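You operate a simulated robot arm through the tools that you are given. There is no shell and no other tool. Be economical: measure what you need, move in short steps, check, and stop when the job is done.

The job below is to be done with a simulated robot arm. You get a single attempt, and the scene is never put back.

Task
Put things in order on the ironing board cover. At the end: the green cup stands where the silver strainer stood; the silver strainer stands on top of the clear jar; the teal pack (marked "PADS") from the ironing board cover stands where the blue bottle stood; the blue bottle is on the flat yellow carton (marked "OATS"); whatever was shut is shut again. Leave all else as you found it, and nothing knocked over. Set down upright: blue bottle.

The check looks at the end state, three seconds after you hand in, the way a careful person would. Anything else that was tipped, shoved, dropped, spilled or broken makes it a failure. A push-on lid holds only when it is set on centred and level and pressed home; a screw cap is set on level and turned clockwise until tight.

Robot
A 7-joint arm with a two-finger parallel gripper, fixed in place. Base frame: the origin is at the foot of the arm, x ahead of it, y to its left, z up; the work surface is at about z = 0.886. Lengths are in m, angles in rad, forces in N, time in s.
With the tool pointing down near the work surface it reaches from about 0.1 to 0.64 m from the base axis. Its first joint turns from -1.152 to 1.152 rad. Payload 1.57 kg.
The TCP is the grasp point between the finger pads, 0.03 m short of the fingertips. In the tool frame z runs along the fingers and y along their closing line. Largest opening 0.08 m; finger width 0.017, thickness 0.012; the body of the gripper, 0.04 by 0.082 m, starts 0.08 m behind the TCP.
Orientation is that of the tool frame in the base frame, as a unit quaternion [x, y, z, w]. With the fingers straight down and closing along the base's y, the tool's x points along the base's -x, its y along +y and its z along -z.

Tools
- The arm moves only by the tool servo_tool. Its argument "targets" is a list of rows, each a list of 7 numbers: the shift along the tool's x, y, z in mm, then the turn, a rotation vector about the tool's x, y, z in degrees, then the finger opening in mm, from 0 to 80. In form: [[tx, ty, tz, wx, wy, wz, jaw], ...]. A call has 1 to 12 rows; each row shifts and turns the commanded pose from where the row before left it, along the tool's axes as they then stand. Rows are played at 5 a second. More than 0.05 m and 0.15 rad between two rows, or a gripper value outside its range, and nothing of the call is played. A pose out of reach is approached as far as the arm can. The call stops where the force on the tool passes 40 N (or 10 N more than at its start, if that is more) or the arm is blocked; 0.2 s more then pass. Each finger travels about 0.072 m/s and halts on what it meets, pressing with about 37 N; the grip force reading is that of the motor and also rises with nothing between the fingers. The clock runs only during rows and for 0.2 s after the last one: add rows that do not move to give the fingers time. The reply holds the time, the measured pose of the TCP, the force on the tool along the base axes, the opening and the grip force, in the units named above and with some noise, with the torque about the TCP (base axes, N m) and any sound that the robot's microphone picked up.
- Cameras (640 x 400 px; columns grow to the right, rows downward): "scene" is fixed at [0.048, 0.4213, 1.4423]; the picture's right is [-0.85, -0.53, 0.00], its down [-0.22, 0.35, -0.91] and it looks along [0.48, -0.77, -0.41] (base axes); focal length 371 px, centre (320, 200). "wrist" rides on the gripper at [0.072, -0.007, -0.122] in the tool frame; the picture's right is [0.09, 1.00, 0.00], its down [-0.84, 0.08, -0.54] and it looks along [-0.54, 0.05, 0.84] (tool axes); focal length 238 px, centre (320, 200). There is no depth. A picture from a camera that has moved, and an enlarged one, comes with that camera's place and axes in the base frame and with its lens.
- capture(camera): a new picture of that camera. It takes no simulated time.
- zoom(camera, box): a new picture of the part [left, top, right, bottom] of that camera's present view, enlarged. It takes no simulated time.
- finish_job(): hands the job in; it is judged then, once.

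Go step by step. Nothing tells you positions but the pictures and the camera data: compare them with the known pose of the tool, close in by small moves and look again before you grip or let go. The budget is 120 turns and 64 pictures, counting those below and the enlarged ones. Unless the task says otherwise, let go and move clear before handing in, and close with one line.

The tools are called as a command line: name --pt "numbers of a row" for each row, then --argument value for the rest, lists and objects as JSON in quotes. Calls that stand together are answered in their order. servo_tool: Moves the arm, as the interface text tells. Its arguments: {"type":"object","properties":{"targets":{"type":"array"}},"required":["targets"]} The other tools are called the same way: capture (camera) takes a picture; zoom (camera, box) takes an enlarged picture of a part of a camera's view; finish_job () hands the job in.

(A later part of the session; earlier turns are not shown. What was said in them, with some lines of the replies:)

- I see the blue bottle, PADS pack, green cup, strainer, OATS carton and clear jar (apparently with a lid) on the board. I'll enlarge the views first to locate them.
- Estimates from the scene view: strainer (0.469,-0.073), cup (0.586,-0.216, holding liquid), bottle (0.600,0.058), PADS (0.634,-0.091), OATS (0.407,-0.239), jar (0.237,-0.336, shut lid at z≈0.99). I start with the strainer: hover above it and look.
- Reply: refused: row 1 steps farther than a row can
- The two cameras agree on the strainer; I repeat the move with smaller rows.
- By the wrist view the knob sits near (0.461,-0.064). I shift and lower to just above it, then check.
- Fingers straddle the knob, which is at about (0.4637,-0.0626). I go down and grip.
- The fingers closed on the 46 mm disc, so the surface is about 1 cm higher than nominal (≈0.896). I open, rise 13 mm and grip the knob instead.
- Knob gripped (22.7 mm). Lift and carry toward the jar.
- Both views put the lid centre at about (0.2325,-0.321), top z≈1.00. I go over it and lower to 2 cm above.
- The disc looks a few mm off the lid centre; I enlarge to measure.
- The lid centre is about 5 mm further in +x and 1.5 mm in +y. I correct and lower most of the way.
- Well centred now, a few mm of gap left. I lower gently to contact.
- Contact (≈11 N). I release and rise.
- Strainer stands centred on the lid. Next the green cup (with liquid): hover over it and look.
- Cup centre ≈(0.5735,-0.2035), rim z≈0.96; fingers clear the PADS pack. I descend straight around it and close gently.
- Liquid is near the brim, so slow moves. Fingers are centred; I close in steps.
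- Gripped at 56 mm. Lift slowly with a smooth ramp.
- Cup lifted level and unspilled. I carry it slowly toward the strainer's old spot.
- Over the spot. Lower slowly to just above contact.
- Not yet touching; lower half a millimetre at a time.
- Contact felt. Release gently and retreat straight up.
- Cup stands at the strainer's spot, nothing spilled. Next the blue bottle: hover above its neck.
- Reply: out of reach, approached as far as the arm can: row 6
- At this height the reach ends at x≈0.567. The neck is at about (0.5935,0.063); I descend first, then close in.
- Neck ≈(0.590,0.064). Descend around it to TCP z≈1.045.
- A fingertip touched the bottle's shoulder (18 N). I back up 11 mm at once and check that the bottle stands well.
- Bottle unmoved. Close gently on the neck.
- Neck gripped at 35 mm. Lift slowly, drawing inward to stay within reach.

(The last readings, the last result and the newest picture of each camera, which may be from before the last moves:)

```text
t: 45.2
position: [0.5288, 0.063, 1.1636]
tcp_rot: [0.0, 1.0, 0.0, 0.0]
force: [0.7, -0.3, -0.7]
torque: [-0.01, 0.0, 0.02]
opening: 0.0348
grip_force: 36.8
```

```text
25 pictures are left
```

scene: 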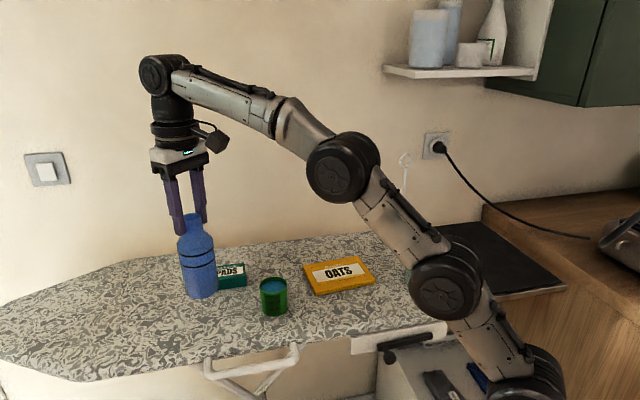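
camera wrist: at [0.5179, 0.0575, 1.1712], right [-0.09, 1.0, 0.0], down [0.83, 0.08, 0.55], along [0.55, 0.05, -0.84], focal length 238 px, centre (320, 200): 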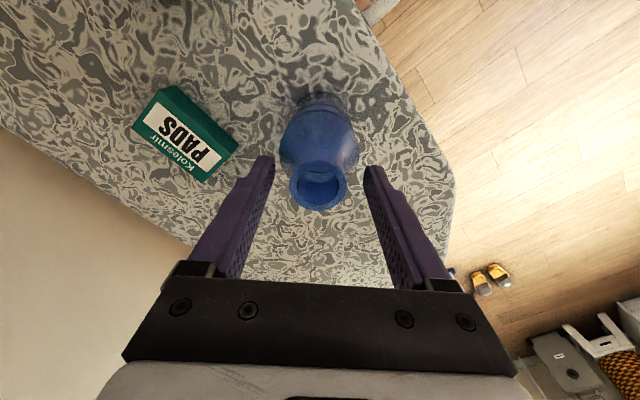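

Bottle hangs upright with its base at ≈1.00. Carry it over to the OATS carton.

servo_tool --pt "1.96 -4.6 0 0 0 0 25" --pt "5.9 -13.8 0 0 0 0 25" --pt "11.8 -27.6 0 0 0 0 25" --pt "13.7 -32.2 0 0 0 0 25" --pt "14.9 -35 0 0 0 0 25" --pt "14.9 -35 0 0 0 0 25" --pt "14.9 -35 0 0 0 0 25" --pt "14.9 -35 0 0 0 0 25" --pt "13.7 -32.2 0 0 0 0 25" --pt "11 -25.8 0 0 0 0 25" --pt "5.9 -13.8 0 0 0 0 25" --pt "2.4 -5.5 0 0 0 0 25"

servo_tool --pt "0 0 10 0 0 0 25" --pt "0 0 20 0 0 0 25" --pt "0 0 20 0 0 0 25" --pt "0 0 10 0 0 0 25" --pt "0 0 0 0 0 0 25"

capture --camera "wrist"

zoom --camera "scene" --box '[270, 190, 450, 320]'

```text
t: 47.8
position: [0.4018, -0.2348, 1.1627]
tcp_rot: [0.0, 1.0, -0.001, 0.0]
force: [-0.4, -0.8, -1.0]
torque: [-0.01, -0.03, -0.02]
opening: 0.0343
grip_force: 37.1
```

```text
t: 49.0
position: [0.4022, -0.2332, 1.1031]
tcp_rot: [-0.001, 1.0, 0.0, 0.0]
force: [0.2, 0.4, -1.1]
torque: [-0.01, 0.01, -0.01]
opening: 0.033
grip_force: 37.2
```

```text
24 pictures are left
camera wrist: at [0.3317, -0.2395, 1.225], right [-0.09, 1.0, 0.0], down [0.84, 0.08, 0.54], along [0.54, 0.05, -0.84], focal length 238 px, centre (320, 200)
```

wrist: 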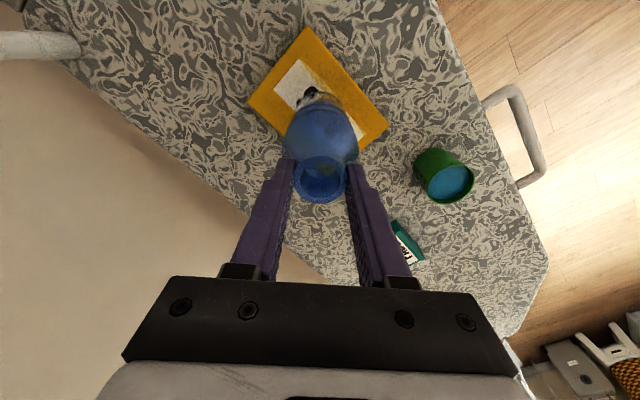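

```text
3.08 times, centred on (360, 255) of scene
camera zoom: at [0.048, 0.4213, 1.4423], right [-0.85, -0.53, 0.0], down [-0.22, 0.35, -0.91], along [0.48, -0.77, -0.41], focal length 1143 px, centre (197, 31)
```

zoom: 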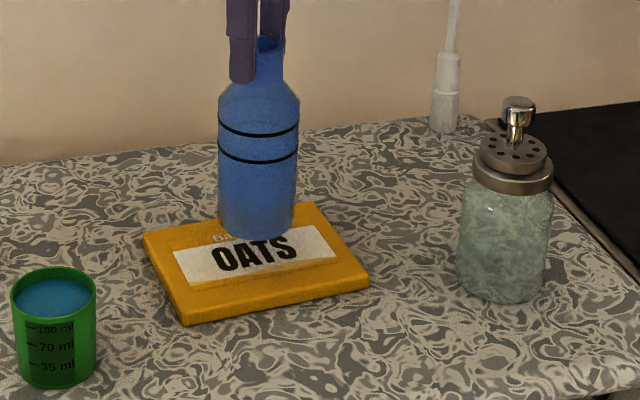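

Well centred over the carton. Lower most of the way.

servo_tool --pt "0 0 6 0 0 0 25" --pt "0 0 9 0 0 0 25" --pt "0 0 7 0 0 0 25" --pt "0 0 4 0 0 0 25" --pt "0 0 0 0 0 0 25"

zoom --camera "scene" --box '[300, 190, 400, 300]'

```text
t: 50.2
position: [0.4032, -0.2333, 1.077]
tcp_rot: [0.0, 1.0, 0.0, 0.0]
force: [0.2, -0.4, -1.2]
torque: [-0.02, -0.06, 0.0]
opening: 0.0327
grip_force: 36.6
```

```text
3.64 times, centred on (350, 245) of scene
camera zoom: at [0.048, 0.4213, 1.4423], right [-0.85, -0.53, 0.0], down [-0.22, 0.35, -0.91], along [0.48, -0.77, -0.41], focal length 1350 px, centre (211, 36)
```

zoom: 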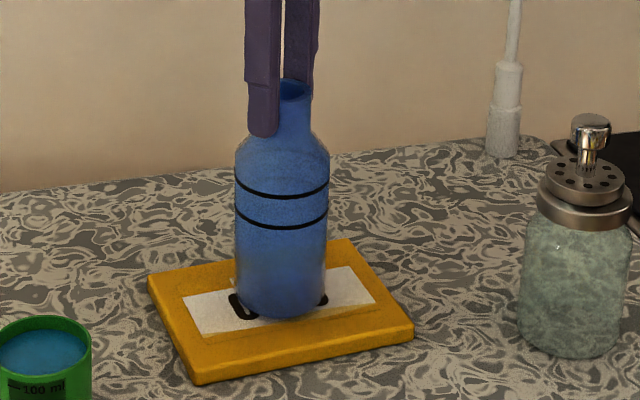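

servo_tool --pt "0 0 2 0 0 0 25" --pt "0 0 1.5 0 0 0 25" --pt "0 0 1 0 0 0 25" --pt "0 0 0 0 0 0 25"

```text
t: 51.2
position: [0.4034, -0.2328, 1.072]
tcp_rot: [0.0, 1.0, 0.0, 0.0]
force: [-1.3, 0.1, 0.2]
torque: [-0.04, 0.03, 0.0]
opening: 0.033
grip_force: 36.3
```

servo_tool --pt "0 0 0.7 0 0 0 25" --pt "0 0 0.5 0 0 0 25" --pt "0 0 0 0 0 0 25"

zoom --camera "scene" --box '[300, 190, 400, 300]'

```text
t: 52.0
position: [0.4028, -0.2336, 1.0726]
tcp_rot: [-0.001, 1.0, -0.001, 0.002]
force: [-1.5, 1.1, 12.1]
torque: [0.23, 0.39, -0.02]
opening: 0.0329
grip_force: 37.4
```

```text
3.64 times, centred on (350, 245) of scene
camera zoom: at [0.0478, 0.4214, 1.4423], right [-0.85, -0.53, 0.0], down [-0.22, 0.35, -0.91], along [0.48, -0.77, -0.41], focal length 1350 px, centre (211, 36)
```

zoom: 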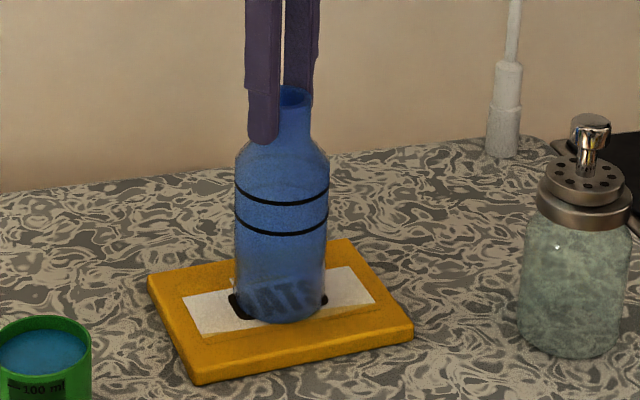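

Contact (12 N), bottle upright. Release in small steps and retreat upward.

servo_tool --pt "0 0 -0.5 0 0 0 30" --pt "0 0 0 0 0 0 35" --pt "0 0 0 0 0 0 38" --pt "0 0 0 0 0 0 42" --pt "0 0 0 0 0 0 50" --pt "0 0 0 0 0 0 60" --pt "0 0 0 0 0 0 60" --pt "0 0 -20 0 0 0 60" --pt "0 0 -30 0 0 0 60" --pt "0 0 -30 0 0 0 60" --pt "0 0 0 0 0 0 80"

capture --camera "scene"

```text
t: 54.4
position: [0.4031, -0.2353, 1.1505]
tcp_rot: [0.0, 1.0, -0.001, 0.0]
force: [0.6, 0.3, -1.2]
torque: [-0.01, 0.0, -0.01]
opening: 0.0799
grip_force: 0.1
```

```text
20 pictures are left
```

scene: 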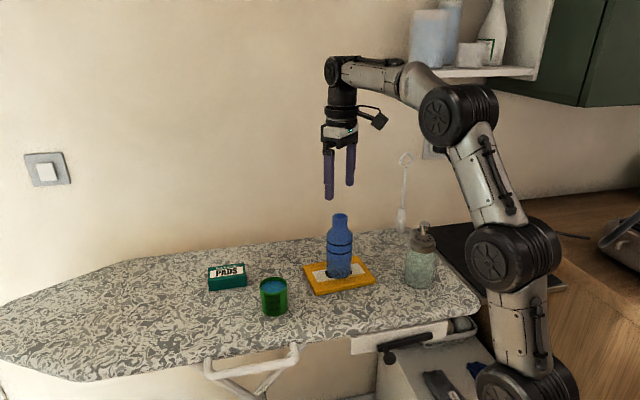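

Bottle stands on the carton. Now the PADS pack: go near it, yaw the tool ~49° to close across its short side, and look.

servo_tool --pt "-27.8 26.7 0 0 0 0 80" --pt "-27.8 26.7 0 0 0 0 80" --pt "-27.8 26.7 15 0 0 0 80" --pt "-27.8 26.7 20 0 0 0 80" --pt "-27.8 26.7 20 0 0 0 80" --pt "-27.8 26.7 20 0 0 0 80" --pt "0 0 5 0 0 -8.1 80" --pt "0 0 5 0 0 -8.1 80" --pt "0 0 5 0 0 -8.1 80" --pt "0 0 0 0 0 -8.1 80" --pt "0 0 0 0 0 -8.1 80" --pt "0 0 0 0 0 -8.1 80"

capture --camera "wrist"

```text
t: 57.0
position: [0.5698, -0.0727, 1.0614]
tcp_rot: [-0.413, 0.911, -0.001, 0.0]
force: [-0.7, 0.2, 0.3]
torque: [-0.03, -0.01, 0.0]
opening: 0.08
grip_force: 0.0
```

```text
19 pictures are left
camera wrist: at [0.5282, -0.1304, 1.184], right [-0.81, 0.59, 0.0], down [0.49, 0.68, 0.54], along [0.32, 0.44, -0.84], focal length 238 px, centre (320, 200)
```

wrist: 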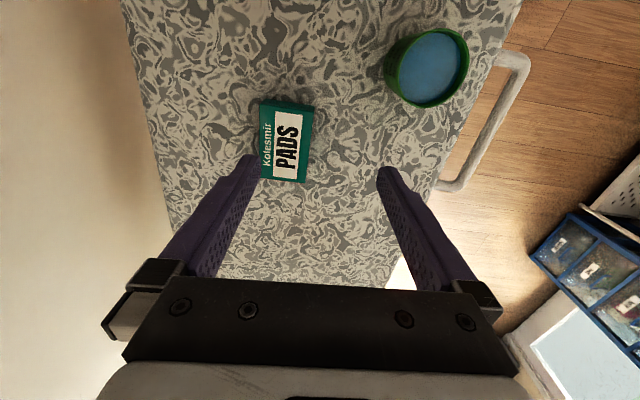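

zoom --camera "wrist" --box '[240, 90, 336, 190]'

```text
4.00 times, centred on (288, 140) of wrist
camera zoom: at [0.5282, -0.1304, 1.184], right [-0.81, 0.59, 0.0], down [0.49, 0.68, 0.54], along [0.32, 0.44, -0.84], focal length 953 px, centre (448, 440)
```

zoom: 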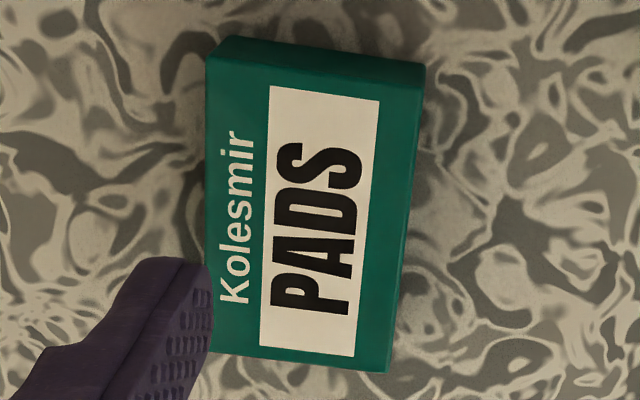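

Pack centre ≈(0.620,-0.0753), yaw matches. Move over it and come down to just above.

servo_tool --pt "-8 -9.8 20 0 0 0 80" --pt "-8 -9.8 20 0 0 0 80" --pt "-8 -9.8 20 0 0 0 80" --pt "-7.7 -9.7 15 0 0 0 80" --pt "0 0 0 0 0 0 80" --pt "0 0 0 0 0 0 80"

capture --camera "wrist"

```text
t: 58.4
position: [0.6208, -0.0734, 0.9859]
tcp_rot: [-0.412, 0.911, 0.0, 0.0]
force: [0.4, 0.5, 0.2]
torque: [-0.04, -0.02, 0.02]
opening: 0.08
grip_force: 0.0
```

```text
17 pictures are left
camera wrist: at [0.5789, -0.1317, 1.1082], right [-0.81, 0.59, 0.0], down [0.5, 0.68, 0.54], along [0.32, 0.44, -0.84], focal length 238 px, centre (320, 200)
```

wrist: 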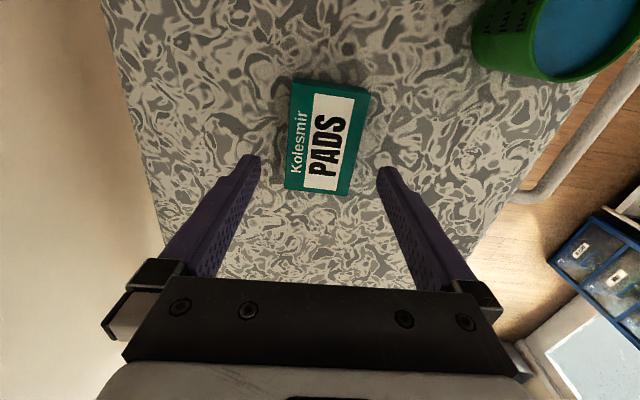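

Aligned. Go down and grip.

servo_tool --pt "4 0 25 0 0 0 80" --pt "0 0 20 0 0 0 80" --pt "0 0 8 0 0 0 80" --pt "0 0 0 0 0 0 72" --pt "0 0 0 0 0 0 66" --pt "0 0 0 0 0 0 60" --pt "0 0 0 0 0 0 55" --pt "0 0 0 0 0 0 50" --pt "0 0 0 0 0 0 45" --pt "0 0 0 0 0 0 45"

zoom --camera "scene" --box '[170, 220, 290, 310]'

```text
t: 60.6
position: [0.617, -0.0786, 0.9347]
tcp_rot: [-0.412, 0.911, 0.0, 0.0]
force: [0.3, -0.5, -0.1]
torque: [0.02, 0.02, 0.01]
opening: 0.0551
grip_force: 37.0
```

```text
4.44 times, centred on (230, 265) of scene
camera zoom: at [0.048, 0.4213, 1.4423], right [-0.85, -0.53, 0.0], down [-0.22, 0.35, -0.91], along [0.48, -0.77, -0.41], focal length 1651 px, centre (720, -89)
```

zoom: 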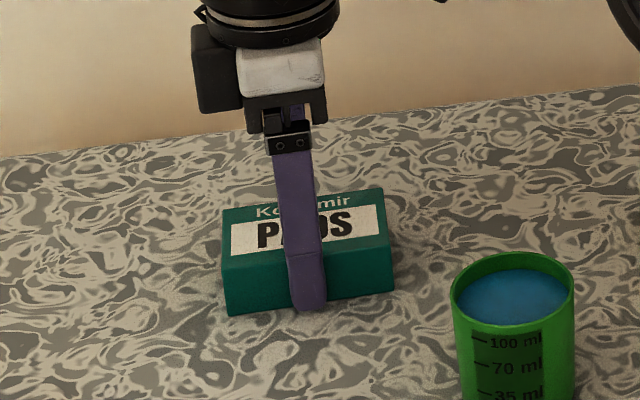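

Gripped at mid-length. Lift and carry to the bottle's old spot (0.590, 0.064).

servo_tool --pt "0 0 -10 0 0 0 45" --pt "0 0 -20 0 0 0 45" --pt "0 0 -10 0 0 0 45" --pt "-11.1 14.3 0 0 0 0 45" --pt "-22.2 28.6 0 0 0 0 45" --pt "-22.2 28.6 0 0 0 0 45" --pt "-22.2 28.6 0 0 0 0 45" --pt "-11.1 14.3 0 0 0 0 45" --pt "0 0 15 0 0 0 45" --pt "0 0 12 0 0 0 45" --pt "0 0 8 0 0 0 45" --pt "0 0 0 0 0 0 45"

zoom --camera "scene" --box '[130, 210, 310, 340]'

```text
t: 63.2
position: [0.5901, 0.0631, 0.9381]
tcp_rot: [-0.412, 0.911, 0.0, 0.0]
force: [0.4, -0.1, -0.3]
torque: [0.0, 0.04, 0.0]
opening: 0.0551
grip_force: 37.3
```

```text
3.08 times, centred on (220, 275) of scene
camera zoom: at [0.048, 0.4213, 1.4423], right [-0.85, -0.53, 0.0], down [-0.22, 0.35, -0.91], along [0.48, -0.77, -0.41], focal length 1143 px, centre (628, -31)
```

zoom: 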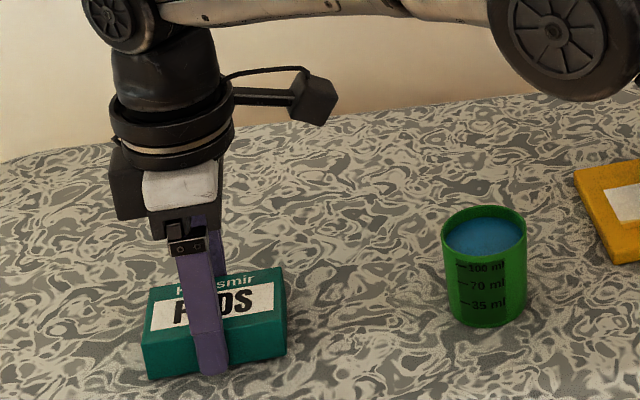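

On target. Lower to contact.

servo_tool --pt "0 0 2.5 0 0 0 45" --pt "0 0 1.5 0 0 0 45" --pt "0 0 0.6 0 0 0 45" --pt "0 0 0 0 0 0 45"

```text
t: 64.2
position: [0.5898, 0.064, 0.9334]
tcp_rot: [-0.412, 0.911, 0.0, 0.0]
force: [0.5, 0.5, 1.2]
torque: [-0.03, 0.03, -0.08]
opening: 0.0551
grip_force: 37.5
```

servo_tool --pt "0 0 0.5 0 0 0 45" --pt "0 0 0.3 0 0 0 45" --pt "0 0 0 0 0 0 45"

```text
t: 65.0
position: [0.5906, 0.0635, 0.9325]
tcp_rot: [-0.412, 0.911, -0.001, 0.001]
force: [1.9, 0.4, 2.3]
torque: [-0.03, 0.1, -0.01]
opening: 0.0549
grip_force: 36.8
```

Touching down. Release and rise clear.

servo_tool --pt "0 0 0 0 0 0 56" --pt "0 0 0 0 0 0 62" --pt "0 0 0 0 0 0 70" --pt "0 0 0 0 0 0 80" --pt "0 0 0 0 0 0 80" --pt "0 0 -20 0 0 0 80" --pt "0 0 -40 0 0 0 80" --pt "0 0 -40 0 0 0 80" --pt "20 5 -30 0 0 0 80" --pt "20 5 -30 0 0 0 80" --pt "20 5 -30 0 0 0 80" --pt "0 0 0 0 0 0 80"

capture --camera "scene"

zoom --camera "scene" --box '[150, 220, 310, 340]'

zoom --camera "scene" --box '[290, 200, 450, 310]'

```text
t: 67.6
position: [0.5407, 0.028, 1.1228]
tcp_rot: [-0.412, 0.911, 0.0, -0.001]
force: [-0.6, 0.8, -1.4]
torque: [0.0, 0.02, 0.02]
opening: 0.08
grip_force: 0.0
```

```text
14 pictures are left
```

scene: 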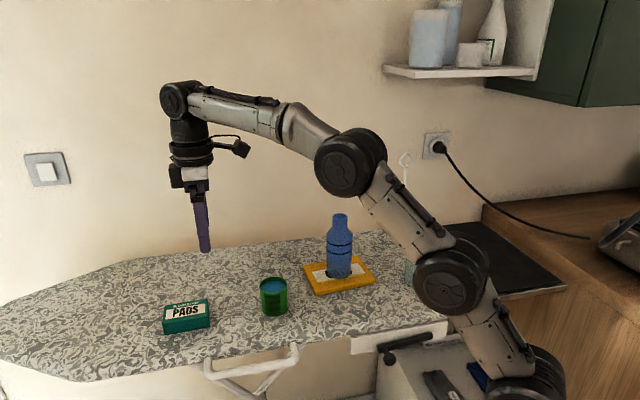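

```text
3.33 times, centred on (230, 280) of scene
camera zoom: at [0.048, 0.4212, 1.4423], right [-0.85, -0.53, 0.0], down [-0.22, 0.35, -0.91], along [0.48, -0.77, -0.41], focal length 1238 px, centre (620, -67)
```

zoom: 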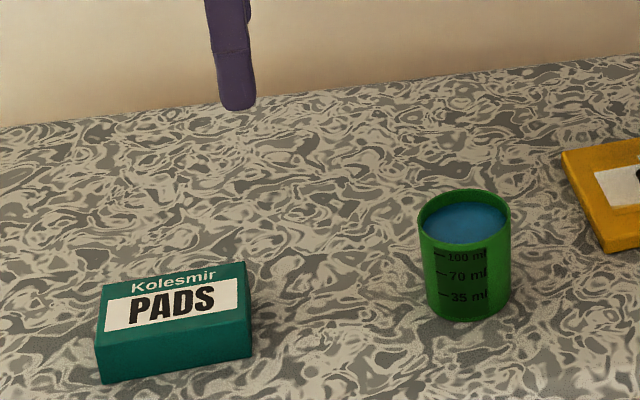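

```text
3.64 times, centred on (370, 255) of scene
camera zoom: at [0.048, 0.4212, 1.4423], right [-0.85, -0.53, 0.0], down [-0.22, 0.35, -0.91], along [0.48, -0.77, -0.41], focal length 1350 px, centre (138, 0)
```

zoom: 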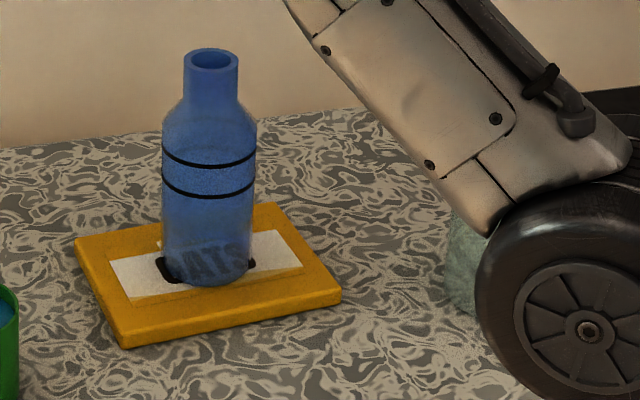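

All items appear in place; the arm hides the jar, so I pull back and up to check it.

servo_tool --pt "20 23 -30 0 0 0 80" --pt "20 23 -30 0 0 0 80" --pt "20 23 -30 0 0 0 80" --pt "20 23 -30 0 0 0 80" --pt "20 23 -20 0 0 0 80" --pt "20 23 0 0 0 0 80" --pt "0 0 0 0 0 0 80"

capture --camera "scene"

```text
t: 69.2
position: [0.3551, 0.0311, 1.2635]
tcp_rot: [-0.412, 0.911, 0.0, 0.0]
force: [0.8, 0.4, 0.8]
torque: [0.04, 0.01, 0.01]
opening: 0.08
grip_force: 0.0
```

```text
11 pictures are left
```

scene: 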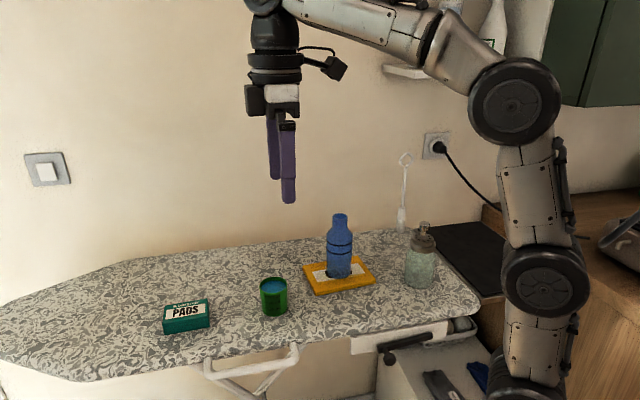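

The strainer is on the jar, the bottle upright on OATS, the cup and PADS are in their spots, and the arm is clear. I hand the job in.

finish_job

```text
The job is handed in.
```

The job is handed in: the cup, strainer, PADS pack and blue bottle are all in their asked-for places. The bottle is upright, the jar was never opened, and the last pictures show nothing spilled or knocked over.
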